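You operate a simulated robot arm through the tools that you are given. There is no shell and no other tool. Be economical: measure what you need, move in short steps, check, and stop when the job is done.

You run a simulated two-armed robot. Do the job below in one go: nothing can be reset, and whatever is moved stays where it is left.

TASK
Take the rag from the flat end of the bench and lay it out flat on the deck before the grooved roller.
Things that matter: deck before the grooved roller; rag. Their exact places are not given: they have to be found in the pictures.

It is judged by the outcome, as a careful person would: the job done as asked, and still so three seconds after it is handed in. It fails if anything else is knocked over, pushed out of place, dropped, spilled or broken.

THE ROBOT
Two 7-joint arms with two-finger parallel grippers on one trunk, on a base that drives. Base frame: it is fixed to the floor where the robot stands at the start and does not move with it; the origin is under the middle of the robot, x ahead of it, y to its left, z up; the surface under the hand at the start is at about z = 92. Lengths are in cm, angles in degrees, forces in N, time in s.
The left shoulder is at the start at [6, 14.3, 91.6], the right one opposite. With the tool pointing down near the work surface each hand reaches from about 24 to 68 cm from the robot's upright axis, wherever it stands, measured 20 degrees to its own side. Places, roughly: deck before the grooved roller [70, 130, 90]. Payload 1.57 kg a hand.
The tool frame of a hand sits at the grasp point between the pads (the TCP): z along the fingers, y along the line on which they close. The tips reach 3 cm beyond it. The gripper opens to 11 cm. The fingers are 2.4 cm wide and 1.2 cm thick; the gripper's body (4.8 by 11.2 cm) begins 7.8 cm behind the TCP.
Orientation is that of the tool frame in the base frame, as a unit quaternion [x, y, z, w]. With the fingers straight down and closing along the base's y, the tool's x points along the base's -x, its y along +y and its z along -z.

THE INTERFACE
- The arms move only by the tool nudge_tool. It takes "left_deltas", "right_deltas" or both (then of equal length, played together; a hand with none holds still); each is a list that holds one entry, the list of rows, each a list of 7 numbers: the shift along the tool's x, y, z in units of 100 mm (1.0 is 100 mm), then the turn, a rotation vector about the tool's x, y, z in units of 120 degrees (1.0 is 120 degrees), then the opening in per cent of the stroke, from 0 (shut) to 100 (fully open). In form: [[[tx, ty, tz, ax, ay, az, hand], ...]]. A call has 1 to 10 rows; each row is the pose to reach, as a shift and turn from the pose commanded when the call began, along the tool's axes at that moment. A call with a number of a shift or a turn outside -1 to 1 is refused whole. Each row takes 0.2 s and may step no farther than 5 cm and 8.6 degrees from the row before; otherwise, or with a gripper value out of range, the whole call is refused. A pose out of reach is approached as far as the arm can. The call stops where the force on the tool passes 40 N (or 10 N more than at its start, if that is more) or the arm is blocked; 0.2 s more then pass. Each finger travels about 4.5 cm/s and halts on what it meets, pressing with about 22 N; the grip force reading is that of the motor and also rises with nothing between the fingers. The clock runs only during rows and for 0.2 s after the last one: add rows that repeat a pose to give the fingers time. It gives the time, the measured TCP pose, the force on the tool (base axes), the opening and the grip force at its end, in the units of the frame above (readings bear some noise), with the torque about the TCP (base axes, N m) and any sound that the robot's microphone picked up.
- Cameras (640 x 400 px; columns grow to the right, rows downward): "scene" is now at [4.8, -1.46, 152.79]; the picture's right is [-0.18, -0.98, 0.00], its down [-0.71, 0.13, -0.69] and it looks along [0.68, -0.12, -0.72] (base axes); focal length 275 px, centre (320, 200). "left" rides on the left gripper at [7, -1.6, -14.1] in its tool frame; the picture's right is [0.23, 0.97, 0.00], its down [-0.86, 0.20, -0.48] and it looks along [-0.47, 0.11, 0.88] (tool axes); focal length 222 px, centre (320, 200). "right" rides on the right gripper at [7, 1.6, -14.1] in its tool frame; the picture's right is [-0.23, 0.97, 0.00], its down [-0.85, -0.20, -0.48] and it looks along [-0.47, -0.11, 0.88] (tool axes); focal length 222 px, centre (320, 200).
- get_image(camera): a new picture of that camera. The clock stands still meanwhile.
- slide_trunk(by): slides the trunk up (or, below 0, down) by that many cm; the arms and the scene camera ride with it, the base frame stays. It gives what a move gives, with no picture.
- base_move(legs): drives the robot by 1 to 6 legs, each [ahead, left, turn to the left] in cm, cm and degrees, along the robot's own axes; the way and the turn of a leg run together, so that a leg with both is an arc; at most 150 cm and 180 degrees a leg. The arms and the cameras ride along, it lands a little off, and it stops where it bumps. It gives what a move gives.
- head_to(pan, tilt): turns the head with the scene camera to pan (to the left, within 86 degrees either way) and tilt (down, from -29 to 69), counted from straight ahead of the robot. It gives what a move gives.
- measure_at(camera, pixels): for up to 12 pixels [column, row] of the newest picture of that camera ("zoom" is the newest enlarged one), the place [x, y, z] in the base frame of the surface seen there, good to about 0.2 cm. The clock stands still meanwhile.
- enlarge(camera, box): a new picture of the part [left, top, right, bottom] of that camera's present view, enlarged. The clock stands still meanwhile.
- sign_off(): hands the job in; it is judged then, once.

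Go step by step. Measure first, check grasps and placings, and put right what went wrong. The budget is 80 turns and 58 pictures, counting those below and the enlarged ones. Unless the task says otherwise, let go and move clear before handing in, and close with one line.

The tools are called after "Request:" by a JSON object that holds its "method" and its "body". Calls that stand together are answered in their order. nudge_tool: Moves the arms, as the interface text tells. Its arguments: {"type":"object","properties":{"left_deltas":{"type":"array","items":{"type":"array","items":{"type":"array","items":{"type":"number"}}}},"right_deltas":{"type":"array","items":{"type":"array","items":{"type":"array","items":{"type":"number"}}}}},"required":[]} The other tools are called the same way: slide_trunk (by) slides the trunk up or down; base_move (legs) drives the base; head_to (pan, tilt) turns the head that bears the scene camera; get_image (camera) takes a picture; measure_at (camera, pixels) gives the place of the surface under pixels of a picture; enlarge (camera, box) takes an enlarged picture of a part of a camera's view; sign_off () hands the job in.

At the start:

```text
t: 0.0
left_eef_pos: [42.82, 17.23, 106.25]
left_ee_rot: [0.001, 1.0, 0.0, 0.0]
left_force: [0.5, 0.4, -0.4]
left_moment: [0.0, -0.01, -0.02]
left_width: 10.99
left_finger_force: 0.0
right_eef_pos: [49.05, -20.81, 109.99]
right_ee_rot: [0.001, 1.0, 0.0, 0.0]
right_force: [0.1, 0.3, 0.7]
right_moment: [0.01, 0.03, 0.03]
right_width: 11.0
right_finger_force: 0.0
trunk travel left (down, up): [-51.4, 7.6]
robot x, y, heading: [-0.37, -0.35, 0.1]
head pan, tilt: [-10.3, 46.5]
```

scene: 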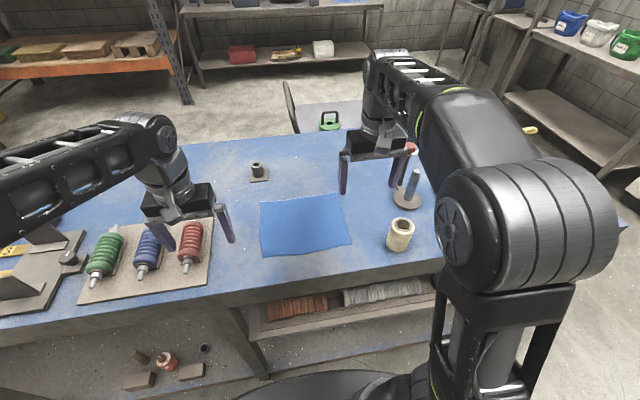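
right: 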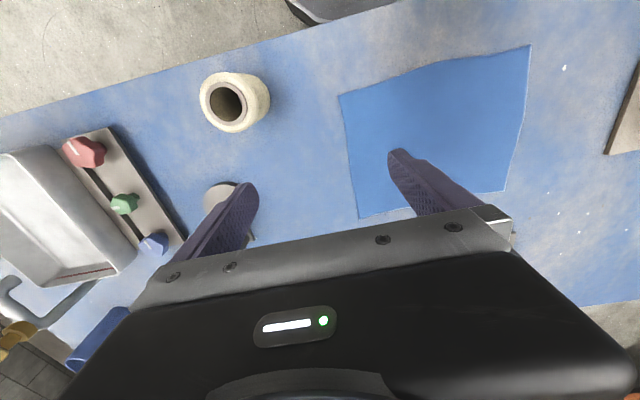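
left: 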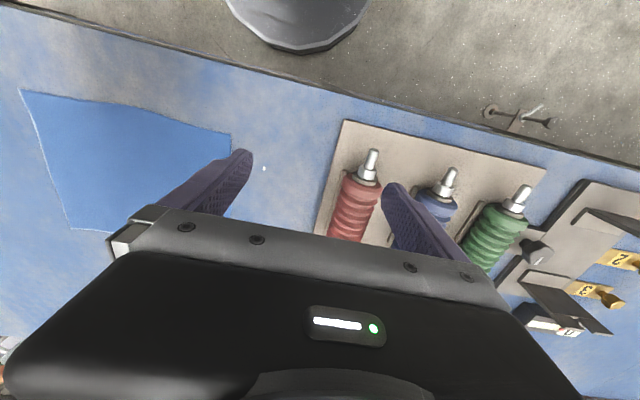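

The rag is the blue cloth at scene corners about (260,203), (341,194), (352,243), (264,255). I measure it and turn the head left to find the grooved roller deck.

Request:
{"method": "measure_at", "body": {"camera": "scene", "pixels": [[262, 204], [340, 196], [350, 242], [266, 253], [305, 225], [259, 170], [400, 235], [190, 240], [300, 270], [240, 240], [410, 190], [230, 150]]}}

Request:
{"method": "head_to", "body": {"pan": 60, "tilt": 30}}

Request:
{"method": "get_image", "body": {"camera": "scene"}}

```text
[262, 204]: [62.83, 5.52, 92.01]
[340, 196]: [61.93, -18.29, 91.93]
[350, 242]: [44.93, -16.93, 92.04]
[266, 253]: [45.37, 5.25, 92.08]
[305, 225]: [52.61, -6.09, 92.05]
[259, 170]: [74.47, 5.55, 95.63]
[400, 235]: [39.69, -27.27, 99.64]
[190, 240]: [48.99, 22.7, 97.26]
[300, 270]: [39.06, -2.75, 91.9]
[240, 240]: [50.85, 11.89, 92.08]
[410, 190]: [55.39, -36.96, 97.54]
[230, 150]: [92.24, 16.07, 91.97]
```

```text
t: 1.4
left_eef_pos: [42.69, 17.35, 106.19]
left_ee_rot: [-0.001, 1.0, 0.001, -0.001]
left_force: [-0.3, -1.1, 0.2]
left_moment: [0.02, -0.01, -0.06]
left_width: 10.99
left_finger_force: 0.0
right_eef_pos: [48.97, -20.76, 110.1]
right_ee_rot: [0.0, 1.0, 0.0, 0.0]
right_force: [-0.1, 0.6, 0.4]
right_moment: [0.0, 0.01, -0.02]
right_width: 11.02
right_finger_force: 0.1
trunk travel left (down, up): [-51.4, 7.6]
robot x, y, heading: [-0.25, 0.08, -0.0]
head pan, tilt: [60.0, 30.0]
```

```text
54 pictures are left
```

scene: 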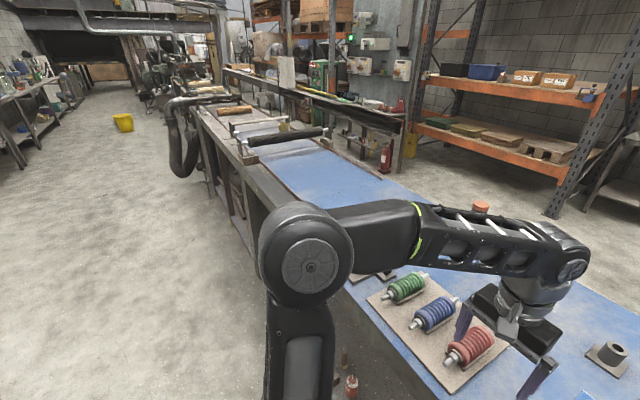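

The bench runs on to the left, with a black roller at (285,137) and others beyond. I enlarge to see which is grooved.

Request:
{"method": "enlarge", "body": {"camera": "scene", "box": [160, 70, 420, 232]}}

Request:
{"method": "measure_at", "body": {"camera": "scene", "pixels": [[285, 138], [250, 142], [323, 131], [290, 190], [382, 180], [330, 160], [300, 152], [350, 200], [240, 122], [235, 108], [310, 180], [275, 158]]}}

```text
2.46 times, centred on (290, 151) of scene
```

zoom: 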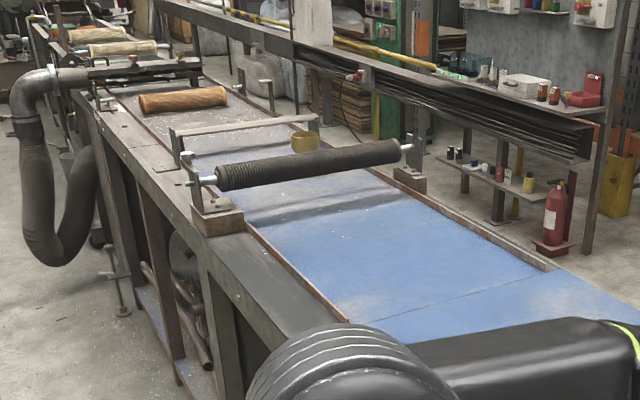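

```text
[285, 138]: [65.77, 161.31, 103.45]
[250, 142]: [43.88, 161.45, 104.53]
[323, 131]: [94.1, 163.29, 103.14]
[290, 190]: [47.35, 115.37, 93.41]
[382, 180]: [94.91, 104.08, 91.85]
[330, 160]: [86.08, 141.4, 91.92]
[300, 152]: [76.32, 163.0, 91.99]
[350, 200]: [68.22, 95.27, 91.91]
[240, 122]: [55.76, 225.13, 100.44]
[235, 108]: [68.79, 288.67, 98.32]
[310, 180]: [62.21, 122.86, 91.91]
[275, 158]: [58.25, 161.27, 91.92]
```

The black grooved roller lies along x 44–94 at y≈161, z≈103; the deck before it is flat at z≈91.9, from x≈50 to 92 and y≈100 to 150. I turn the head back and bring both hands above the rag's near corners (about (45,5) and (45,-17)).

Request:
{"method": "head_to", "body": {"pan": -5, "tilt": 52}}

Request:
{"method": "nudge_tool", "body": {"left_deltas": [[[-0.1, -0.4, 0, 0, 0, 0, 60], [-0.2, -0.8, 0, 0, 0, 0, 34], [-0.3, -1.0, 0, 0, 0, 0, 34], [-0.3, -1.0, 0, 0, 0, 0, 34]]], "right_deltas": [[[0.1, 0.3, 0, 0, 0, 0, 60], [0.2, 0.5, 0, 0, 0, 0, 34], [0.2, 0.65, 0, 0, 0, 0, 34], [0.2, 0.65, 0, 0, 0, 0, 34]]]}}

Request:
{"method": "get_image", "body": {"camera": "right"}}

Request:
{"method": "get_image", "body": {"camera": "scene"}}

```text
t: 2.8
left_eef_pos: [42.77, 17.25, 106.19]
left_ee_rot: [0.0, 1.0, 0.0, 0.0]
left_force: [0.3, -0.4, -0.1]
left_moment: [0.03, 0.04, 0.0]
left_width: 11.01
left_finger_force: 0.1
right_eef_pos: [48.93, -20.77, 109.98]
right_ee_rot: [0.0, 1.0, 0.0, 0.0]
right_force: [-0.2, 0.6, -0.2]
right_moment: [0.01, 0.02, 0.01]
right_width: 10.95
right_finger_force: 0.1
trunk travel left (down, up): [-51.4, 7.6]
robot x, y, heading: [0.08, -0.27, 0.3]
head pan, tilt: [-5.0, 52.0]
```

```text
t: 3.8
left_eef_pos: [45.63, 7.61, 106.19]
left_ee_rot: [0.0, 1.0, 0.0, 0.0]
left_force: [-1.0, -0.1, 0.0]
left_moment: [0.01, 0.0, -0.01]
left_width: 3.73
left_finger_force: 0.1
right_eef_pos: [47.05, -14.24, 109.94]
right_ee_rot: [0.001, 1.0, 0.0, 0.001]
right_force: [0.3, -0.9, -0.3]
right_moment: [-0.02, 0.02, 0.0]
right_width: 3.76
right_finger_force: 0.0
trunk travel left (down, up): [-51.4, 7.6]
robot x, y, heading: [0.21, -0.09, 0.1]
head pan, tilt: [-5.0, 52.0]
```

```text
52 pictures are left
```

right: 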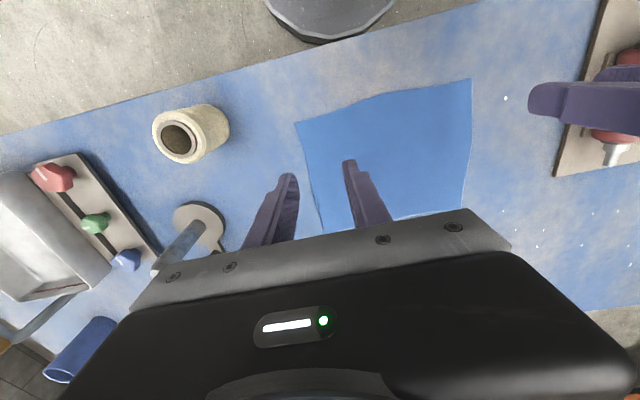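

```text
51 pictures are left
```

scene: 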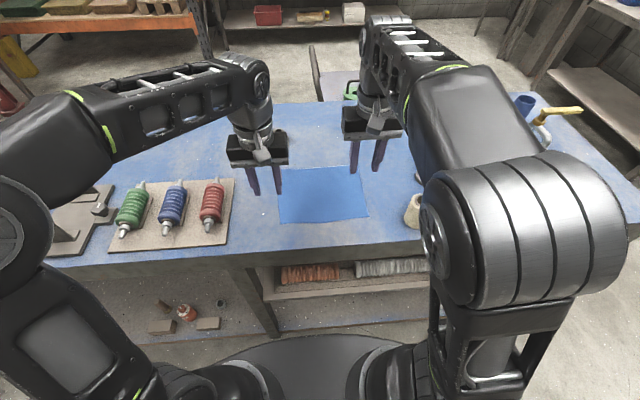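

Both hands hover high over the rag; corners in scene now near (279,222), (367,215), (276,170), (356,168). I measure near edge points precisely.

Request:
{"method": "measure_at", "body": {"camera": "scene", "pixels": [[281, 221], [300, 219], [320, 218], [340, 216], [365, 214], [279, 210], [363, 205], [282, 225], [367, 218], [358, 178]]}}

Request:
{"method": "measure_at", "body": {"camera": "right", "pixels": [[298, 124], [380, 97], [468, 82], [305, 150], [470, 110], [460, 200], [412, 93]]}}

```text
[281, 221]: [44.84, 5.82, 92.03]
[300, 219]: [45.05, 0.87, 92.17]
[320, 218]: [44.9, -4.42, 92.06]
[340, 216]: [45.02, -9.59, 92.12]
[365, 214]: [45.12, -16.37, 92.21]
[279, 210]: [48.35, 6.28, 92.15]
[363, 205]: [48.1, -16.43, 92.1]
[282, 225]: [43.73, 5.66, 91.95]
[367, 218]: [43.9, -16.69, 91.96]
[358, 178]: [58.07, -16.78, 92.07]
```

```text
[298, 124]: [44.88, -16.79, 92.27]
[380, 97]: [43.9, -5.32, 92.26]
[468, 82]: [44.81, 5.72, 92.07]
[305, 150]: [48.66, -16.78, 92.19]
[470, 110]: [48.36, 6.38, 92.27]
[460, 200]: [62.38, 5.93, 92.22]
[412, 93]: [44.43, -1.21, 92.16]
```

Near edge is at x≈44.5, from y=6 to y=-17, cloth at z≈92.1. I bring the hands down over the near corners.

Request:
{"method": "nudge_tool", "body": {"left_deltas": [[[0, -0.24, 0.1, 0, 0, 0, 34], [-0.05, -0.48, 0.3, 0, 0, 0, 34], [-0.05, -0.48, 0.55, 0, 0, 0, 34], [-0.05, -0.48, 0.82, 0, 0, 0, 34], [-0.05, -0.48, 0.82, 0, 0, 0, 34]]], "right_deltas": [[[0.05, 0.05, 0.3, 0, 0, 0, 34], [0.09, 0.06, 0.5, 0, 0, 0, 34], [0.09, 0.06, 0.8, 0, 0, 0, 34], [0.09, 0.06, 1.0, 0, 0, 0, 34], [0.09, 0.06, 1.0, 0, 0, 0, 34]]]}}

```text
t: 5.0
left_eef_pos: [46.23, 2.45, 98.02]
left_ee_rot: [0.001, 1.0, 0.0, -0.001]
left_force: [0.4, 0.0, -0.5]
left_moment: [0.01, 0.0, 0.01]
left_width: 3.76
left_finger_force: 0.1
right_eef_pos: [46.08, -13.68, 99.76]
right_ee_rot: [0.001, 1.0, 0.0, 0.0]
right_force: [0.4, 0.2, -0.4]
right_moment: [-0.01, 0.0, 0.0]
right_width: 3.73
right_finger_force: 0.1
trunk travel left (down, up): [-51.4, 7.6]
robot x, y, heading: [-0.02, 0.08, -0.0]
head pan, tilt: [-5.0, 52.0]
```

Hands are 3 and 4.8 cm above contact height. I lower them gently until the tips touch the cloth.

Request:
{"method": "nudge_tool", "body": {"left_deltas": [[[0, 0.03, 0.15, 0, 0, 0, 34], [0, 0.03, 0.25, 0, 0, 0, 34], [0, 0.03, 0.3, 0, 0, 0, 34], [0, 0.03, 0.3, 0, 0, 0, 34]]], "right_deltas": [[[0, 0, 0.2, 0, 0, 0, 34], [0, 0, 0.4, 0, 0, 0, 34], [0, 0, 0.47, 0, 0, 0, 34], [0, 0, 0.47, 0, 0, 0, 34]]]}}

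Request:
{"method": "get_image", "body": {"camera": "scene"}}

```text
t: 6.0
left_eef_pos: [46.18, 2.75, 95.14]
left_ee_rot: [0.001, 1.0, -0.002, 0.002]
left_force: [0.7, 2.2, 23.8]
left_moment: [0.21, 0.12, 0.0]
left_width: 3.74
left_finger_force: 0.0
right_eef_pos: [46.02, -13.65, 95.47]
right_ee_rot: [0.0, 1.0, 0.0, 0.001]
right_force: [0.7, -0.7, 0.4]
right_moment: [-0.01, 0.02, 0.01]
right_width: 3.75
right_finger_force: 0.1
trunk travel left (down, up): [-51.4, 7.6]
robot x, y, heading: [0.07, 0.29, 0.0]
head pan, tilt: [-5.0, 52.0]
```

```text
50 pictures are left
```

scene: 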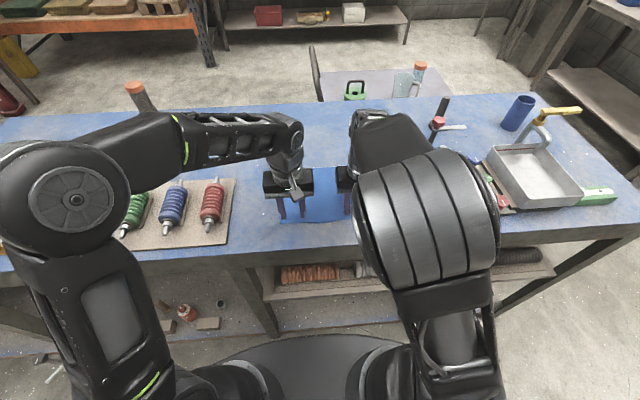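

The left hand touches with 24 N at z 95.14; the right is about 0.35 cm above. I even them out and close slowly.

Request:
{"method": "nudge_tool", "body": {"left_deltas": [[[0, 0, -0.005, 0, 0, 0, 34], [0, 0, -0.005, 0, 0, 0, 34], [0, 0, -0.005, 0, 0, 0, 24], [0, 0, -0.005, 0, 0, 0, 14], [0, 0, -0.005, 0, 0, 0, 5], [0, 0, -0.005, 0, 0, 0, 0], [0, 0, -0.005, 0, 0, 0, 0]]], "right_deltas": [[[0, 0, 0.03, 0, 0, 0, 34], [0, 0, 0.04, 0, 0, 0, 34], [0, 0, 0.04, 0, 0, 0, 24], [0, 0, 0.04, 0, 0, 0, 14], [0, 0, 0.04, 0, 0, 0, 5], [0, 0, 0.04, 0, 0, 0, 0], [0, 0, 0.04, 0, 0, 0, 0]]]}}

Request:
{"method": "get_image", "body": {"camera": "right"}}

Request:
{"method": "get_image", "body": {"camera": "left"}}

```text
t: 7.6
left_eef_pos: [46.03, 2.9, 95.11]
left_ee_rot: [-0.001, 1.0, -0.002, 0.002]
left_force: [-0.2, -2.1, 32.6]
left_moment: [-0.05, 0.2, 0.08]
left_width: 0.01
left_finger_force: 21.6
right_eef_pos: [46.03, -13.49, 95.12]
right_ee_rot: [0.0, 1.0, 0.0, 0.004]
right_force: [2.7, 7.6, 31.9]
right_moment: [0.19, -0.05, -0.04]
right_width: 0.28
right_finger_force: 21.7
trunk travel left (down, up): [-51.4, 7.6]
robot x, y, heading: [0.06, -0.08, 0.2]
head pan, tilt: [-5.0, 52.0]
```

```text
49 pictures are left
```

right: 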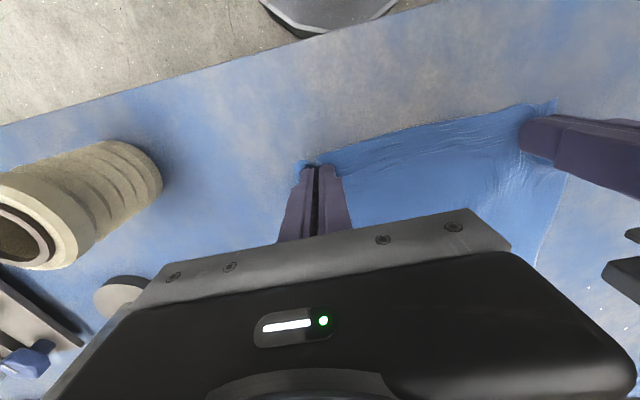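

```text
48 pictures are left
```

left: 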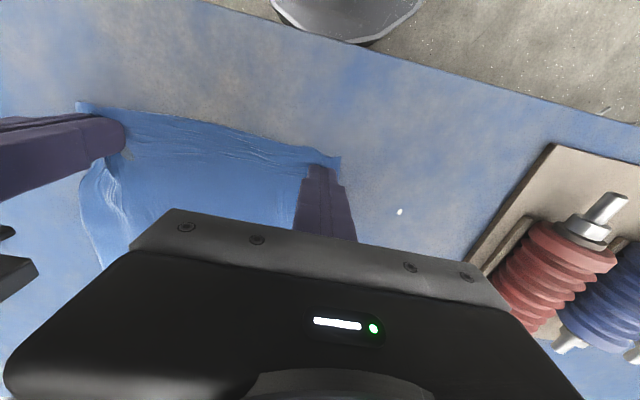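

The right fingers hold something (0.28 cm), the left read 0.01 and may have missed. I lift both 3 cm and look.

Request:
{"method": "nudge_tool", "body": {"left_deltas": [[[0, 0, -0.1, 0, 0, 0, 0], [0, 0, -0.2, 0, 0, 0, 0], [0, 0, -0.3, 0, 0, 0, 0]]], "right_deltas": [[[0, 0, -0.1, 0, 0, 0, 0], [0, 0, -0.2, 0, 0, 0, 0], [0, 0, -0.3, 0, 0, 0, 0]]]}}

Request:
{"method": "get_image", "body": {"camera": "right"}}

Request:
{"method": "get_image", "body": {"camera": "left"}}

```text
t: 8.4
left_eef_pos: [46.06, 2.7, 97.85]
left_ee_rot: [0.0, 1.0, 0.0, 0.0]
left_force: [0.1, 0.4, 0.0]
left_moment: [-0.01, -0.03, 0.01]
left_width: 0.0
left_finger_force: 21.9
right_eef_pos: [46.09, -13.75, 98.02]
right_ee_rot: [0.0, 1.0, 0.0, 0.0]
right_force: [0.3, -0.1, 0.4]
right_moment: [0.04, 0.01, -0.04]
right_width: 0.23
right_finger_force: 21.8
trunk travel left (down, up): [-51.4, 7.6]
robot x, y, heading: [0.22, -0.13, -0.1]
head pan, tilt: [-5.0, 52.0]
```

```text
47 pictures are left
```

right: 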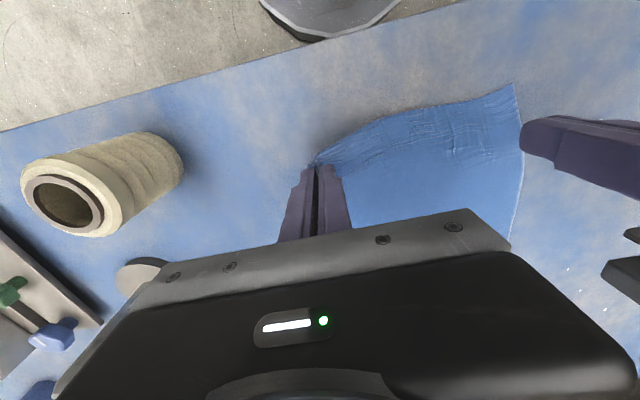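

```text
46 pictures are left
```

left: 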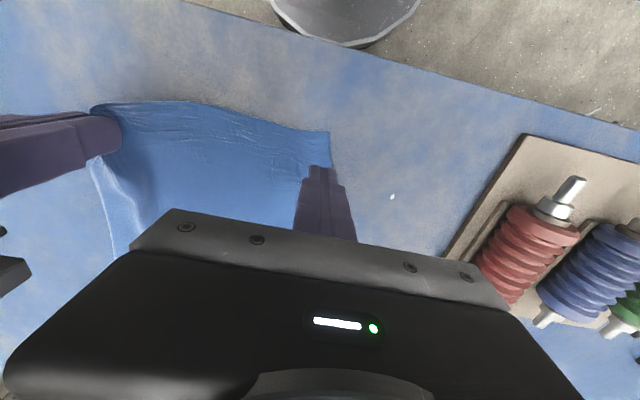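

The right holds its corner; the left missed (its corner lies free, near (328,133) in the left picture). I measure the corner for another try.

Request:
{"method": "measure_at", "body": {"camera": "left", "pixels": [[324, 136], [328, 155], [300, 130], [260, 120], [200, 108], [290, 160], [250, 150]]}}

Request:
{"method": "measure_at", "body": {"camera": "right", "pixels": [[510, 92], [515, 120], [519, 180], [470, 105], [440, 120]]}}

```text
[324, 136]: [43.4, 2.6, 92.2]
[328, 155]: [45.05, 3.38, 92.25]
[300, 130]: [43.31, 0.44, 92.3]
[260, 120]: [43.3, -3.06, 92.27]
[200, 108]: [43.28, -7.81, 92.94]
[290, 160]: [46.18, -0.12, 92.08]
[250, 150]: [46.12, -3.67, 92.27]
```

```text
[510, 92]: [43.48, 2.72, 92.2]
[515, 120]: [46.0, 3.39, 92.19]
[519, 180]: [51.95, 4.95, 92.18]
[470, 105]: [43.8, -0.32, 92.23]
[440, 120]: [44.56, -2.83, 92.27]
```

The free corner is now at (43.3,2.8). I re-aim the left hand at (45.2,0.1), open modestly, press and close again.

Request:
{"method": "nudge_tool", "body": {"left_deltas": [[[0.08, -0.26, 0, 0, 0, 0, 32], [0.08, -0.26, 0, 0, 0, 0, 32], [0.08, -0.26, 0.15, 0, 0, 0, 32], [0.08, -0.26, 0.25, 0, 0, 0, 32], [0.08, -0.26, 0.29, 0, 0, 0, 32], [0.08, -0.26, 0.29, 0, 0, 0, 24], [0.08, -0.26, 0.29, 0, 0, 0, 14], [0.08, -0.26, 0.29, 0, 0, 0, 5], [0.08, -0.26, 0.29, 0, 0, 0, 0], [0.08, -0.26, 0.29, 0, 0, 0, 0]]]}}

```text
t: 10.6
left_eef_pos: [45.35, 0.09, 95.22]
left_ee_rot: [0.0, 1.0, -0.001, 0.001]
left_force: [1.0, -5.3, 11.1]
left_moment: [-0.23, 0.06, 0.11]
left_width: 0.23
left_finger_force: 22.2
right_eef_pos: [46.1, -13.63, 97.96]
right_ee_rot: [-0.002, 1.0, 0.0, 0.001]
right_force: [-0.9, 6.2, -1.3]
right_moment: [0.16, -0.01, -0.12]
right_width: 0.24
right_finger_force: 21.9
trunk travel left (down, up): [-51.4, 7.6]
robot x, y, heading: [-0.17, -0.23, -0.0]
head pan, tilt: [-5.0, 52.0]
```

The left now holds cloth too (0.23 cm), and the cloth is taut between the hands. I raise both to hang clear.

Request:
{"method": "nudge_tool", "body": {"left_deltas": [[[0, 0, -0.2, 0, 0, 0, 0], [0, -0.02, -0.4, 0, 0, 0, 0], [0, -0.02, -0.7, 0, 0, 0, 0], [0, -0.02, -1.0, 0, 0, 0, 0]]], "right_deltas": [[[0, 0, -0.0, 0, 0, 0, 0], [0.05, 0, -0.15, 0, 0, 0, 0], [0.08, 0, -0.45, 0, 0, 0, 0], [0.08, 0, -0.72, 0, 0, 0, 0]]]}}

Request:
{"method": "nudge_tool", "body": {"left_deltas": [[[0, 0, -0.3, 0, 0, 0, 0], [0, 0, -0.6, 0, 0, 0, 0], [0, 0, -1.0, 0, 0, 0, 0]]], "right_deltas": [[[0, 0, -0.3, 0, 0, 0, 0], [0, 0, -0.6, 0, 0, 0, 0], [0, 0, -1.0, 0, 0, 0, 0]]]}}

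Request:
{"method": "get_image", "body": {"camera": "scene"}}

Request:
{"method": "get_image", "body": {"camera": "left"}}

```text
t: 11.6
left_eef_pos: [45.48, 0.14, 105.21]
left_ee_rot: [0.0, 1.0, 0.0, 0.0]
left_force: [-0.4, -3.1, 0.4]
left_moment: [-0.1, 0.02, 0.04]
left_width: 0.24
left_finger_force: 22.1
right_eef_pos: [45.22, -13.56, 105.25]
right_ee_rot: [0.0, 1.0, 0.0, 0.001]
right_force: [-0.7, 2.8, 0.4]
right_moment: [0.09, 0.0, -0.05]
right_width: 0.23
right_finger_force: 21.9
trunk travel left (down, up): [-51.4, 7.6]
robot x, y, heading: [0.06, 0.07, 0.1]
head pan, tilt: [-5.0, 52.0]
```

```text
t: 12.4
left_eef_pos: [45.64, 0.23, 109.26]
left_ee_rot: [0.0, 1.0, -0.002, 0.001]
left_force: [0.1, -4.7, 0.8]
left_moment: [-0.24, 0.01, 0.11]
left_width: 0.26
left_finger_force: 22.3
left hand out of reach, approached as far as the arm can: row 2, 3
right_eef_pos: [45.19, -13.68, 111.12]
right_ee_rot: [0.0, 1.0, -0.001, 0.002]
right_force: [-0.2, 5.8, -0.4]
right_moment: [0.13, -0.01, -0.11]
right_width: 0.25
right_finger_force: 21.7
right hand out of reach, approached as far as the arm can: row 3
trunk travel left (down, up): [-51.4, 7.6]
robot x, y, heading: [-0.0, -0.04, 0.1]
head pan, tilt: [-5.0, 52.0]
```

```text
45 pictures are left
```

scene: 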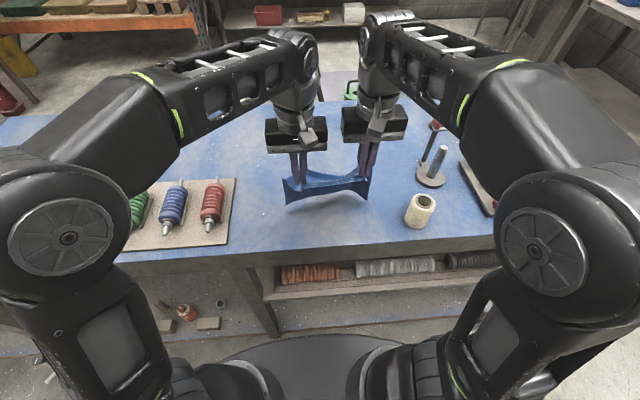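

```text
44 pictures are left
```

left: 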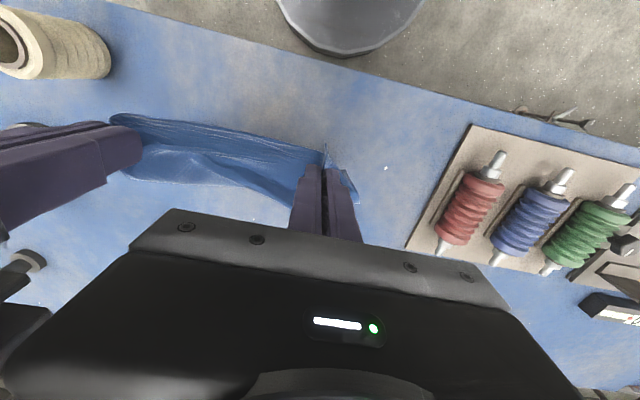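

Both hands hold the near edge and the rag hangs between them. The bottom hangs close to bench height, so I raise the trunk, then back off the bench so the rag doesn't sweep the springs.

Request:
{"method": "slide_trunk", "body": {"by": 7.4}}

Request:
{"method": "head_to", "body": {"pan": 75, "tilt": 35}}

Request:
{"method": "base_move", "body": {"legs": [[-28, 0, 0]]}}

Request:
{"method": "get_image", "body": {"camera": "scene"}}

```text
t: 13.5
left_eef_pos: [45.66, 0.03, 116.64]
left_ee_rot: [0.0, 1.0, 0.001, 0.0]
left_force: [0.1, -6.5, 0.3]
left_moment: [-0.16, -0.01, 0.11]
left_width: 0.24
left_finger_force: 21.8
right_eef_pos: [45.19, -13.81, 118.52]
right_ee_rot: [0.001, 1.0, 0.0, 0.002]
right_force: [-0.4, 5.0, 0.8]
right_moment: [0.17, -0.02, -0.08]
right_width: 0.25
right_finger_force: 21.9
trunk travel left (down, up): [-58.8, 0.2]
robot x, y, heading: [-0.08, 0.08, -0.1]
head pan, tilt: [-5.0, 52.0]
```

```text
t: 15.0
left_eef_pos: [45.69, 0.06, 116.58]
left_ee_rot: [0.0, 1.0, 0.0, 0.001]
left_force: [-0.3, -6.3, 0.6]
left_moment: [-0.2, 0.05, 0.08]
left_width: 0.26
left_finger_force: 21.9
right_eef_pos: [45.2, -13.97, 118.5]
right_ee_rot: [0.0, 1.0, 0.0, 0.003]
right_force: [1.1, 6.1, -0.8]
right_moment: [0.19, 0.0, -0.12]
right_width: 0.23
right_finger_force: 21.8
trunk travel left (down, up): [-58.8, 0.2]
robot x, y, heading: [0.22, 0.44, 0.0]
head pan, tilt: [75.0, 35.0]
```

```text
t: 17.0
left_eef_pos: [17.65, 0.07, 116.56]
left_ee_rot: [-0.001, 1.0, 0.0, 0.0]
left_force: [-1.2, -5.9, -0.3]
left_moment: [-0.21, -0.02, 0.13]
left_width: 0.25
left_finger_force: 21.7
right_eef_pos: [17.3, -13.83, 118.62]
right_ee_rot: [-0.002, 1.0, 0.001, 0.003]
right_force: [0.3, 6.2, -1.2]
right_moment: [0.15, -0.06, -0.08]
right_width: 0.26
right_finger_force: 22.3
trunk travel left (down, up): [-58.8, 0.2]
robot x, y, heading: [-27.63, 0.13, 0.0]
head pan, tilt: [75.0, 35.0]
```

```text
43 pictures are left
```

scene: 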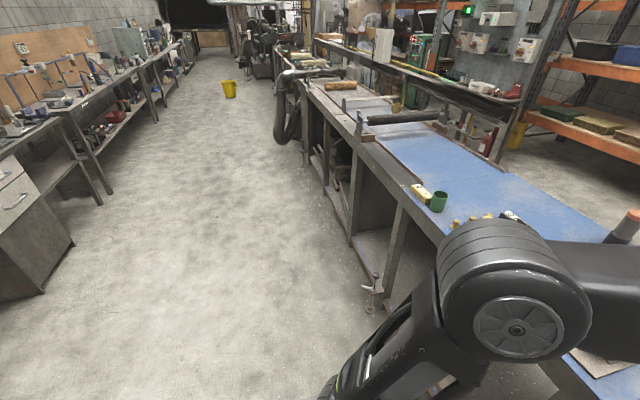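

The way left is clear, but a green cup (438,201), yellow block (421,193) and clamp-like thing (372,290) sit near the bench edge. I measure them and the front edge.

Request:
{"method": "measure_at", "body": {"camera": "scene", "pixels": [[438, 196], [421, 193], [456, 224], [488, 217], [510, 216], [372, 290], [380, 308], [345, 145], [390, 190], [445, 230], [280, 130], [358, 131]]}}

Request:
{"method": "enlarge", "body": {"camera": "scene", "box": [330, 100, 570, 250]}}

```text
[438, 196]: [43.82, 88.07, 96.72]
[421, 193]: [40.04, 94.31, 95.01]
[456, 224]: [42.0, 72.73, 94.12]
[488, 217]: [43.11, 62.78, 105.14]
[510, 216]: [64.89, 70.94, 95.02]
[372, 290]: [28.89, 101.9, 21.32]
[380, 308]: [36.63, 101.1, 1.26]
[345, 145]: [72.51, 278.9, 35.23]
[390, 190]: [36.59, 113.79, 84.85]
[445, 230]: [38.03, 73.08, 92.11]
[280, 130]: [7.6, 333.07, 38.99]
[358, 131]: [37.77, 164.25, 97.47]
```

```text
2.67 times, centred on (450, 175) of scene
```

zoom: 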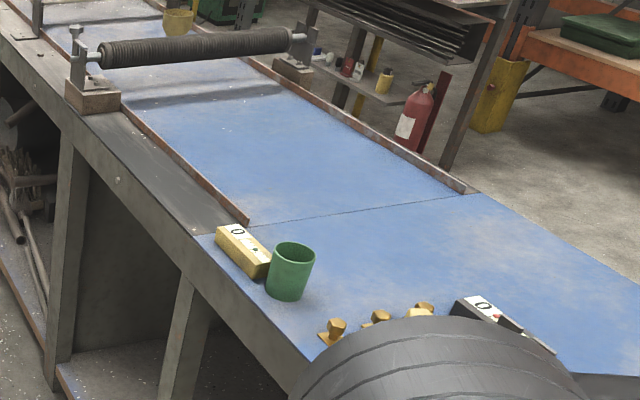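

The objects sit at y 60–97 near the edge, while the deck between the rails runs from y≈100 to the roller. I drive left 131 cm staying back from the bench.

Request:
{"method": "base_move", "body": {"legs": [[0, 131.5, 0]]}}

Request:
{"method": "head_to", "body": {"pan": -10, "tilt": 50}}

Request:
{"method": "get_image", "body": {"camera": "scene"}}

```text
t: 23.5
left_eef_pos: [17.75, 130.15, 116.64]
left_ee_rot: [0.002, 1.0, -0.001, 0.001]
left_force: [0.0, -5.7, 0.9]
left_moment: [-0.2, 0.01, 0.09]
left_width: 0.26
left_finger_force: 22.0
right_eef_pos: [17.27, 116.29, 118.36]
right_ee_rot: [0.001, 1.0, 0.0, 0.002]
right_force: [0.6, 5.0, -0.8]
right_moment: [0.17, 0.01, -0.13]
right_width: 0.22
right_finger_force: 21.3
trunk travel left (down, up): [-58.8, 0.2]
robot x, y, heading: [-28.04, 130.41, -0.1]
head pan, tilt: [75.0, 35.0]
```

```text
t: 25.1
left_eef_pos: [17.74, 130.15, 116.6]
left_ee_rot: [0.002, 1.0, 0.0, 0.001]
left_force: [-0.4, -5.3, 1.1]
left_moment: [-0.21, 0.03, 0.15]
left_width: 0.26
left_finger_force: 22.1
right_eef_pos: [17.31, 116.34, 118.5]
right_ee_rot: [0.001, 1.0, 0.0, 0.001]
right_force: [-0.8, 5.5, -0.5]
right_moment: [0.14, -0.05, -0.1]
right_width: 0.24
right_finger_force: 21.9
trunk travel left (down, up): [-58.8, 0.2]
robot x, y, heading: [-27.85, 130.15, -0.1]
head pan, tilt: [-10.0, 50.0]
```

```text
41 pictures are left
```

scene: 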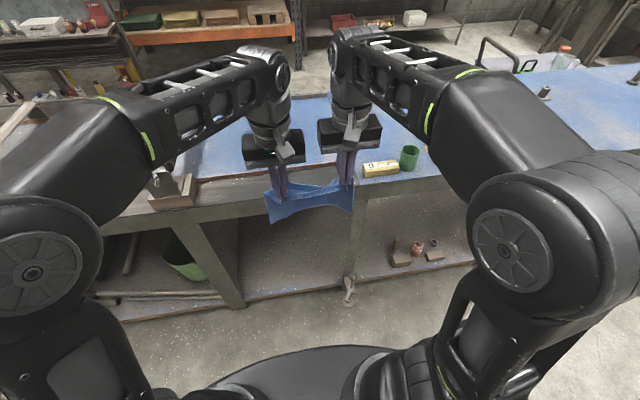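

The rag still hangs well. I measure my own base's front, the clamp at (350,288), and the bench structure to see how far forward I can go.

Request:
{"method": "measure_at", "body": {"camera": "scene", "pixels": [[310, 350], [255, 360], [350, 285], [348, 300], [235, 300], [50, 262], [510, 250], [175, 190], [270, 220], [354, 205], [320, 190], [180, 178]]}}

Request:
{"method": "enlarge", "body": {"camera": "scene", "box": [220, 150, 420, 310]}}

```text
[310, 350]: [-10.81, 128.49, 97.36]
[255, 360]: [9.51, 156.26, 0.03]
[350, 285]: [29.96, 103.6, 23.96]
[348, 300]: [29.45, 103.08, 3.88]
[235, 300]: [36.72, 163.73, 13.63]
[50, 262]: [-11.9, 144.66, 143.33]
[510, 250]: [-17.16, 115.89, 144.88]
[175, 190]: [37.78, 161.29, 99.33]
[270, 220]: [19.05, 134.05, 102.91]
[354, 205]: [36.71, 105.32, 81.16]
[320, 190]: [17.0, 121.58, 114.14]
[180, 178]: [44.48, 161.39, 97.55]
```

```text
2.50 times, centred on (320, 230) of scene
```

zoom: 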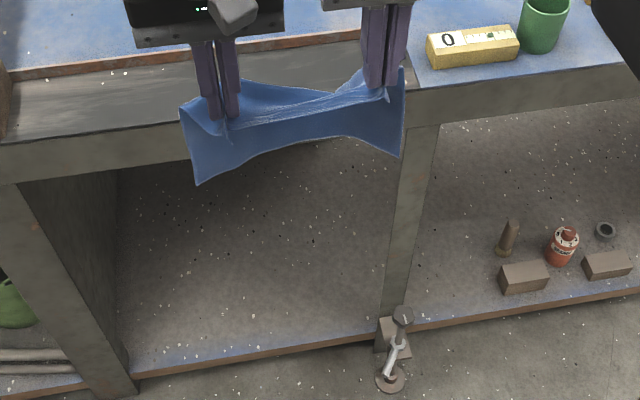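

What I saw at the bottom is my torso (17 cm ahead of axis), so the base has room up to the bench front at x≈36.6; the clamp at (29,103) is 27 cm to the side. I drive ahead 32 cm, rag bottom (≈z 98+) above the deck rail.

Request:
{"method": "base_move", "body": {"legs": [[32, 0, 0.1]]}}

Request:
{"method": "get_image", "body": {"camera": "scene"}}

```text
t: 27.2
left_eef_pos: [49.55, 130.04, 116.64]
left_ee_rot: [0.002, 1.0, -0.001, 0.0]
left_force: [1.0, -5.0, 0.8]
left_moment: [-0.2, 0.01, 0.1]
left_width: 0.25
left_finger_force: 22.3
right_eef_pos: [49.15, 116.1, 118.37]
right_ee_rot: [0.002, 1.0, -0.001, 0.001]
right_force: [0.6, 4.6, -1.0]
right_moment: [0.15, 0.02, -0.11]
right_width: 0.23
right_finger_force: 22.3
trunk travel left (down, up): [-58.8, 0.2]
robot x, y, heading: [4.26, 130.13, -0.1]
head pan, tilt: [-10.0, 50.0]
```

```text
39 pictures are left
```

scene: 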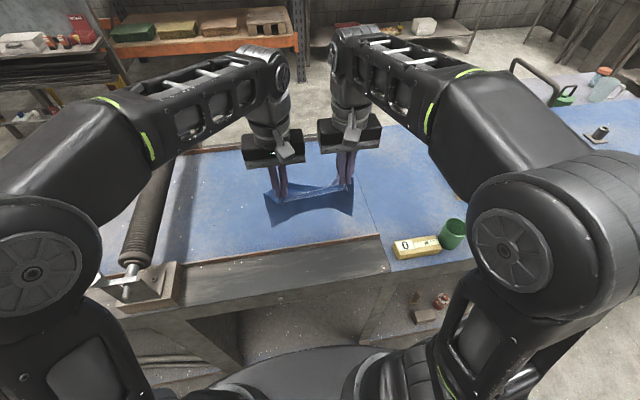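

The rag hangs over the deck between rail and seam. I measure its bottom edge and the deck limits.

Request:
{"method": "measure_at", "body": {"camera": "scene", "pixels": [[276, 222], [349, 222], [312, 208], [376, 230], [345, 245], [200, 264], [365, 185], [200, 160], [195, 240], [264, 184]]}}

Request:
{"method": "nudge_tool", "body": {"left_deltas": [[[-0.3, 0, 0, 0, 0, 0, 0], [-0.6, 0, 0, 0, 0, 0, 0], [-0.9, 0, 0, 0, 0, 0, 0], [-1.0, 0, 0, 0, 0, 0, 0]]], "right_deltas": [[[-0.3, 0, 0.05, 0, 0, 0, 0], [-0.6, 0, 0.1, 0, 0, 0, 0], [-0.9, 0, 0.15, 0, 0, 0, 0], [-1.0, 0, 0.18, 0, 0, 0, 0]]]}}

```text
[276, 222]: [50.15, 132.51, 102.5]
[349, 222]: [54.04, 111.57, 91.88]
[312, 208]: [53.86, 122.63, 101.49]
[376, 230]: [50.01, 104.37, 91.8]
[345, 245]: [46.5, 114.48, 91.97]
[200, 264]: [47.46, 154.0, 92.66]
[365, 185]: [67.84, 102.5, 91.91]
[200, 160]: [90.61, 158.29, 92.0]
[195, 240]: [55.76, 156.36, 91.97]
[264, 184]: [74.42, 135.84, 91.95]
```

```text
t: 28.2
left_eef_pos: [51.35, 129.89, 116.57]
left_ee_rot: [0.002, 1.0, -0.003, 0.002]
left_force: [9.3, -14.8, -1.9]
left_moment: [-0.49, -0.28, 0.14]
left_width: 0.24
left_finger_force: 22.0
left hand out of reach, approached as far as the arm can: row 1, 2, 3, 4
right_eef_pos: [58.03, 116.45, 115.36]
right_ee_rot: [0.001, 1.0, 0.002, 0.004]
right_force: [-8.8, 15.3, 1.9]
right_moment: [0.49, 0.28, 0.0]
right_width: 0.26
right_finger_force: 21.8
right hand out of reach, approached as far as the arm can: row 2, 3, 4
trunk travel left (down, up): [-58.8, 0.2]
robot x, y, heading: [3.81, 130.12, -0.2]
head pan, tilt: [-10.0, 50.0]
```

Tool-down reach ends at x≈51–58 at this height (the left hand sits across the middle). I even the hands up lower down, then will centre the base on the hands and tilt the fingers forward to gain reach.

Request:
{"method": "nudge_tool", "body": {"left_deltas": [[[0, 0, 0.1, 0, 0, 0, 0], [0, 0, 0.2, 0, 0, 0, 0], [0, 0, 0.3, 0, 0, 0, 0], [0, 0, 0.3, 0, 0, 0, 0]]], "right_deltas": [[[0.2, 0, 0.1, 0, 0, 0, 0], [0.4, 0, 0.15, 0, 0, 0, 0], [0.65, 0, 0.15, 0, 0, 0, 0], [0.65, 0, 0.15, 0, 0, 0, 0]]]}}

```text
t: 29.2
left_eef_pos: [51.4, 130.11, 113.7]
left_ee_rot: [0.002, 1.0, 0.0, -0.001]
left_force: [-1.1, -0.5, -0.8]
left_moment: [-0.01, 0.03, 0.01]
left_width: 0.21
left_finger_force: 22.4
right_eef_pos: [51.66, 116.08, 113.84]
right_ee_rot: [0.002, 1.0, 0.001, 0.002]
right_force: [1.2, -0.2, -0.8]
right_moment: [-0.03, -0.01, -0.03]
right_width: 0.21
right_finger_force: 22.0
trunk travel left (down, up): [-58.8, 0.2]
robot x, y, heading: [4.07, 130.12, -0.2]
head pan, tilt: [-10.0, 50.0]
```

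Hands level again, cloth still held. I shift both 6.5 cm left (rag centred near y=130, also better reach) and tilt fingers forward about 48°.

Request:
{"method": "nudge_tool", "body": {"left_deltas": [[[0, 0.2, 0, 0, -0.04, 0, 0], [0, 0.4, 0, 0, -0.1, 0, 0], [0, 0.65, 0, 0, -0.16, 0, 0], [0, 0.65, 0, 0, -0.22, 0, 0], [0, 0.65, 0, 0, -0.28, 0, 0], [0, 0.65, 0, 0, -0.34, 0, 0], [0, 0.65, 0, 0, -0.4, 0, 0], [0, 0.65, 0, 0, -0.4, 0, 0]]], "right_deltas": [[[0, 0.2, 0, 0, -0.04, 0, 0], [0, 0.4, 0, 0, -0.1, 0, 0], [0, 0.65, 0, 0, -0.16, 0, 0], [0, 0.65, 0, 0, -0.22, 0, 0], [0, 0.65, 0, 0, -0.28, 0, 0], [0, 0.65, 0, 0, -0.34, 0, 0], [0, 0.65, 0, 0, -0.4, 0, 0], [0, 0.65, 0, 0, -0.4, 0, 0]]]}}

Request:
{"method": "get_image", "body": {"camera": "scene"}}

```text
t: 31.0
left_eef_pos: [51.36, 136.62, 113.65]
left_ee_rot: [0.001, 0.913, -0.001, 0.408]
left_force: [-0.4, -1.4, -0.6]
left_moment: [-0.04, -0.02, -0.03]
left_width: 0.23
left_finger_force: 21.7
right_eef_pos: [51.67, 122.65, 113.88]
right_ee_rot: [0.002, 0.912, 0.0, 0.409]
right_force: [-0.2, 0.9, -0.1]
right_moment: [0.02, -0.02, -0.02]
right_width: 0.24
right_finger_force: 21.9
trunk travel left (down, up): [-58.8, 0.2]
robot x, y, heading: [3.62, 129.87, -0.5]
head pan, tilt: [-10.0, 50.0]
```

```text
38 pictures are left
```

scene: 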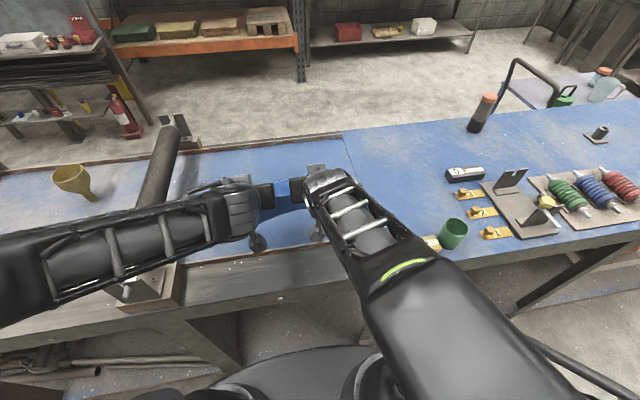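

The arms swung lower with the tilt; the left forearm passes over the roller's near post at (150,240). I check its clearance and the rag's state.

Request:
{"method": "measure_at", "body": {"camera": "scene", "pixels": [[180, 262], [180, 215], [120, 280], [235, 200], [257, 243], [400, 262], [430, 330], [290, 195], [450, 235], [170, 170], [140, 275]]}}

Request:
{"method": "get_image", "body": {"camera": "left"}}

Request:
{"method": "get_image", "body": {"camera": "right"}}

```text
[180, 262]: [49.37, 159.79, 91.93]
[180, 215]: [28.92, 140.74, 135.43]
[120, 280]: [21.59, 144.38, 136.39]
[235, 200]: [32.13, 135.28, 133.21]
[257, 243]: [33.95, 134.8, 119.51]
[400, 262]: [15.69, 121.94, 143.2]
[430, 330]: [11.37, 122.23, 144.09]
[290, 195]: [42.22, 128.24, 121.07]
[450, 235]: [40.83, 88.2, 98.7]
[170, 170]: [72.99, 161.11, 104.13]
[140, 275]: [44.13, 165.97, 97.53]
```

```text
37 pictures are left
```

left: 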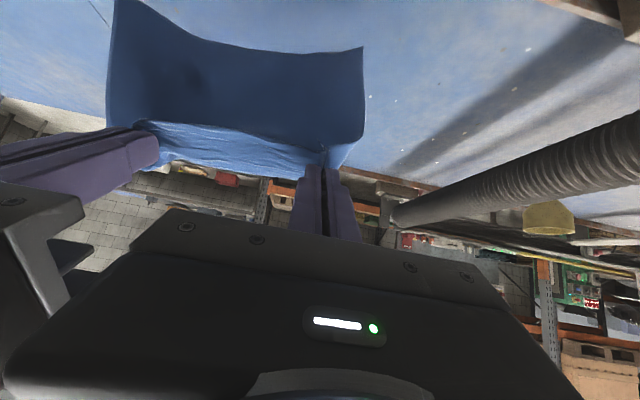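

```text
36 pictures are left
```

right: 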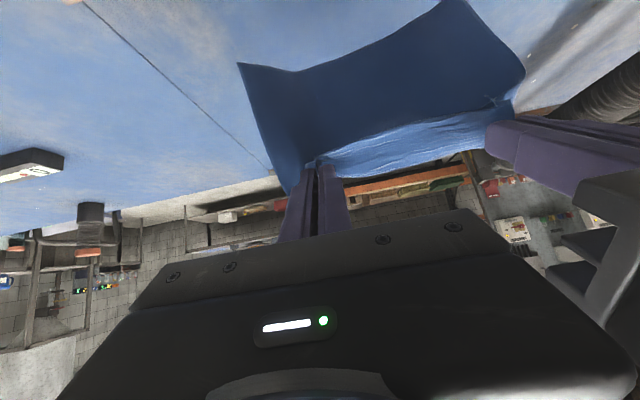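

Forearms are at z>130, well clear of the roller, and the rag hangs smoothly. I move forward 12 cm at constant height.

Request:
{"method": "nudge_tool", "body": {"left_deltas": [[[-0.2, 0, 0.223, 0, 0, 0, 0], [-0.4, 0, 0.446, 0, 0, 0, 0], [-0.6, 0, 0.669, 0, 0, 0, 0], [-0.803, 0, 0.892, 0, 0, 0, 0], [-0.803, 0, 0.892, 0, 0, 0, 0]]], "right_deltas": [[[-0.2, 0, 0.223, 0, 0, 0, 0], [-0.4, 0, 0.446, 0, 0, 0, 0], [-0.6, 0, 0.669, 0, 0, 0, 0], [-0.803, 0, 0.892, 0, 0, 0, 0], [-0.803, 0, 0.892, 0, 0, 0, 0]]]}}

```text
t: 32.2
left_eef_pos: [63.41, 136.56, 113.67]
left_ee_rot: [0.001, 0.913, -0.001, 0.408]
left_force: [-1.0, -0.4, 0.8]
left_moment: [0.02, -0.04, -0.03]
left_width: 0.24
left_finger_force: 22.2
right_eef_pos: [63.73, 122.59, 113.97]
right_ee_rot: [0.0, 0.912, 0.0, 0.409]
right_force: [0.3, 1.1, 0.1]
right_moment: [-0.02, -0.02, -0.01]
right_width: 0.24
right_finger_force: 21.9
trunk travel left (down, up): [-58.8, 0.2]
robot x, y, heading: [3.75, 129.6, -0.3]
head pan, tilt: [-10.0, 50.0]
```

Still in reach. I go 10.5 cm farther and 3 cm lower.

Request:
{"method": "nudge_tool", "body": {"left_deltas": [[[-0.12, 0, 0.245, 0, 0, 0, 0], [-0.24, 0, 0.49, 0, 0, 0, 0], [-0.36, 0, 0.735, 0, 0, 0, 0], [-0.48, 0, 0.98, 0, 0, 0, 0], [-0.48, 0, 0.98, 0, 0, 0, 0]]], "right_deltas": [[[-0.12, 0, 0.245, 0, 0, 0, 0], [-0.24, 0, 0.49, 0, 0, 0, 0], [-0.36, 0, 0.735, 0, 0, 0, 0], [-0.48, 0, 0.98, 0, 0, 0, 0], [-0.48, 0, 0.98, 0, 0, 0, 0]]]}}

Request:
{"method": "get_image", "body": {"camera": "scene"}}

Request:
{"method": "get_image", "body": {"camera": "left"}}

```text
t: 33.4
left_eef_pos: [73.77, 136.64, 110.69]
left_ee_rot: [0.002, 0.913, -0.001, 0.408]
left_force: [0.1, -0.2, 0.5]
left_moment: [-0.02, 0.0, 0.0]
left_width: 0.23
left_finger_force: 21.6
right_eef_pos: [74.08, 122.85, 110.88]
right_ee_rot: [0.001, 0.913, 0.0, 0.408]
right_force: [-0.9, 1.2, 0.4]
right_moment: [0.0, 0.02, -0.03]
right_width: 0.22
right_finger_force: 22.0
trunk travel left (down, up): [-58.8, 0.2]
robot x, y, heading: [3.45, 130.3, -0.2]
head pan, tilt: [-10.0, 50.0]
```

```text
35 pictures are left
```

scene: 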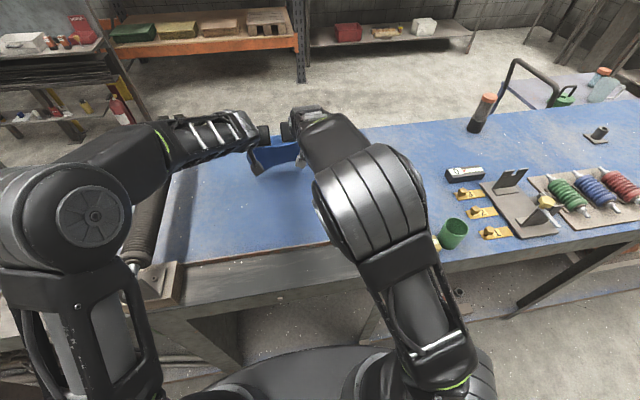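

```text
34 pictures are left
```

left: 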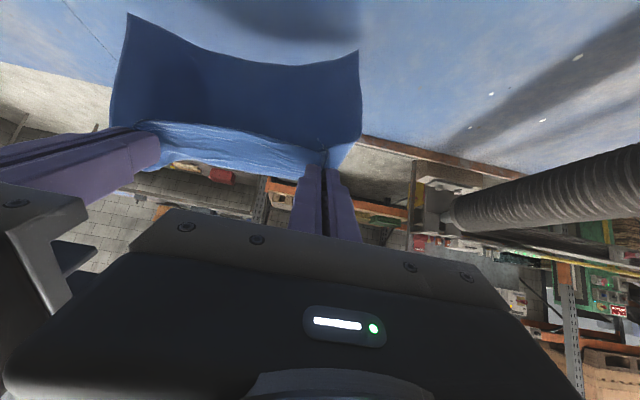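

The hands are at x≈74 with the rag hanging free. I check the left elbow's clearance from the roller post and the hanging rag's bottom.

Request:
{"method": "measure_at", "body": {"camera": "scene", "pixels": [[90, 210], [125, 230], [150, 160], [375, 215], [420, 290], [257, 172], [165, 285]]}}

Request:
{"method": "measure_at", "body": {"camera": "left", "pixels": [[130, 18], [240, 58], [357, 54], [240, 110], [350, 130], [480, 190]]}}

```text
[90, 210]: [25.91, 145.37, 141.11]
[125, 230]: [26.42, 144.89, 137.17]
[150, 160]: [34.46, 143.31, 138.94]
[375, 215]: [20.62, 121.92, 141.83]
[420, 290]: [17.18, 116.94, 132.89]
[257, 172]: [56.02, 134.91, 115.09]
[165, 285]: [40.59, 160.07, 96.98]
```

```text
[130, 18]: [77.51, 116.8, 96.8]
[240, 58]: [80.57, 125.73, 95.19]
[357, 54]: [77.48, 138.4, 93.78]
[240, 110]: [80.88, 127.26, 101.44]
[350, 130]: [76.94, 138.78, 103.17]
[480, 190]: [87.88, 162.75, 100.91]
```

Bottom edge hangs at z≈94–97, x≈78; elbows are at z>130, clear. I lower while drawing back so the free edge lands first and trails forward.

Request:
{"method": "nudge_tool", "body": {"left_deltas": [[[0.144, 0, 0.049, 0, 0, 0, 0], [0.288, 0, 0.098, 0, 0, 0, 0], [0.43, 0, 0.09, 0, 0, 0, 0], [0.571, 0, 0.083, 0, 0, 0, 0], [0.75, 0, 0.075, 0, 0, 0, 0], [0.924, 0, 0.065, 0, 0, 0, 0], [0.924, 0, 0.065, 0, 0, 0, 0]]], "right_deltas": [[[0.144, 0, 0.049, 0, 0, 0, 0], [0.288, 0, 0.098, 0, 0, 0, 0], [0.43, 0, 0.09, 0, 0, 0, 0], [0.571, 0, 0.083, 0, 0, 0, 0], [0.75, 0, 0.075, 0, 0, 0, 0], [0.924, 0, 0.065, 0, 0, 0, 0], [0.924, 0, 0.065, 0, 0, 0, 0]]]}}

Request:
{"method": "get_image", "body": {"camera": "left"}}

Request:
{"method": "get_image", "body": {"camera": "scene"}}

```text
t: 35.0
left_eef_pos: [68.02, 136.57, 103.45]
left_ee_rot: [0.001, 0.913, -0.001, 0.407]
left_force: [-0.1, -1.5, -0.9]
left_moment: [0.0, 0.05, -0.02]
left_width: 0.22
left_finger_force: 22.3
right_eef_pos: [68.33, 122.67, 103.84]
right_ee_rot: [0.001, 0.913, 0.0, 0.408]
right_force: [-0.4, 1.0, 0.2]
right_moment: [0.04, -0.02, -0.01]
right_width: 0.26
right_finger_force: 21.8
trunk travel left (down, up): [-58.8, 0.2]
robot x, y, heading: [3.84, 130.32, -0.3]
head pan, tilt: [-10.0, 50.0]
```

```text
33 pictures are left
```

left: 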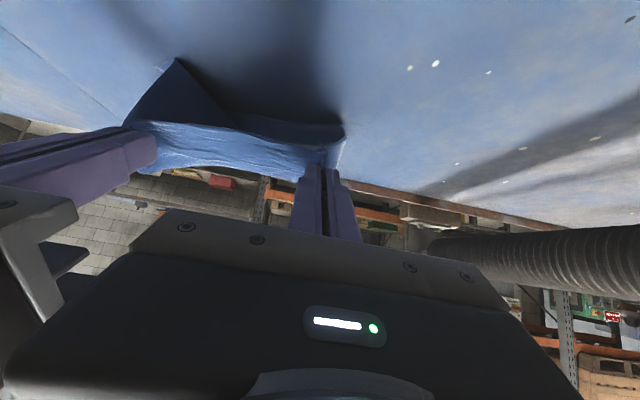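

```text
32 pictures are left
```

scene: 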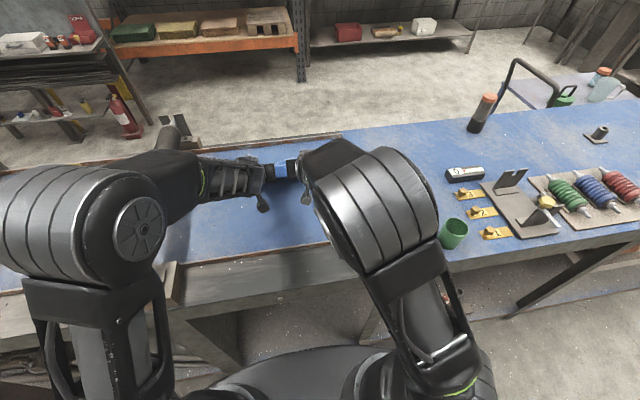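

The rag's free part looks bunched; the corner at left-picture (178,62) may trail the wrong way. I measure it.

Request:
{"method": "measure_at", "body": {"camera": "left", "pixels": [[178, 64], [150, 95], [200, 100], [225, 112], [260, 128], [335, 132], [290, 118], [180, 90], [342, 145]]}}

Request:
{"method": "enlarge", "body": {"camera": "left", "box": [100, 40, 380, 215]}}

Request:
{"method": "get_image", "body": {"camera": "right"}}

```text
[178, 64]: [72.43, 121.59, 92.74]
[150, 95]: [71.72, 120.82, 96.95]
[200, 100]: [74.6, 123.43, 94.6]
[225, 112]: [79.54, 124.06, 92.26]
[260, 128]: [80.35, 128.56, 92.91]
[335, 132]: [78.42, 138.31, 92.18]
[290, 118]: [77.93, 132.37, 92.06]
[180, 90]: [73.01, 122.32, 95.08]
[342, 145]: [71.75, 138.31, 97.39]
```

```text
2.29 times, centred on (240, 128) of left
```

zoom: 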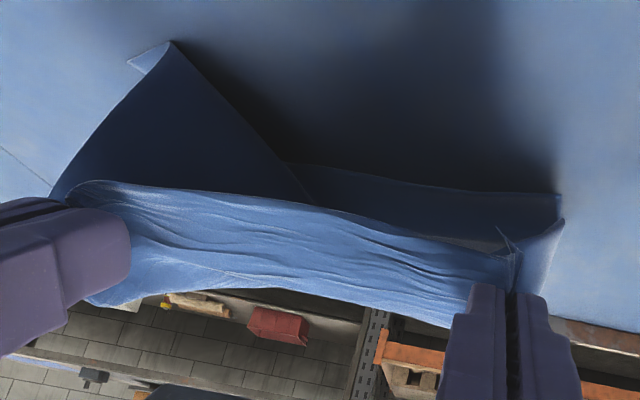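

```text
30 pictures are left
```

right: 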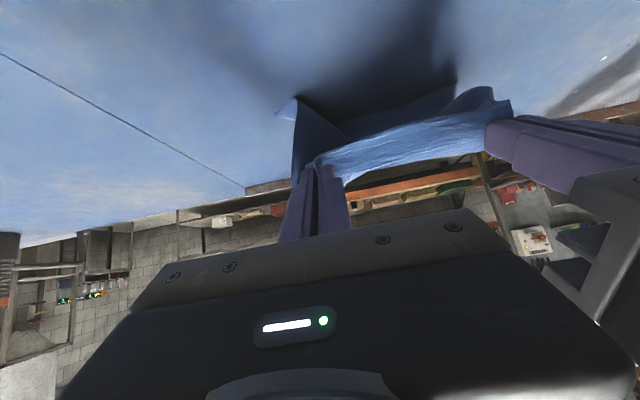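

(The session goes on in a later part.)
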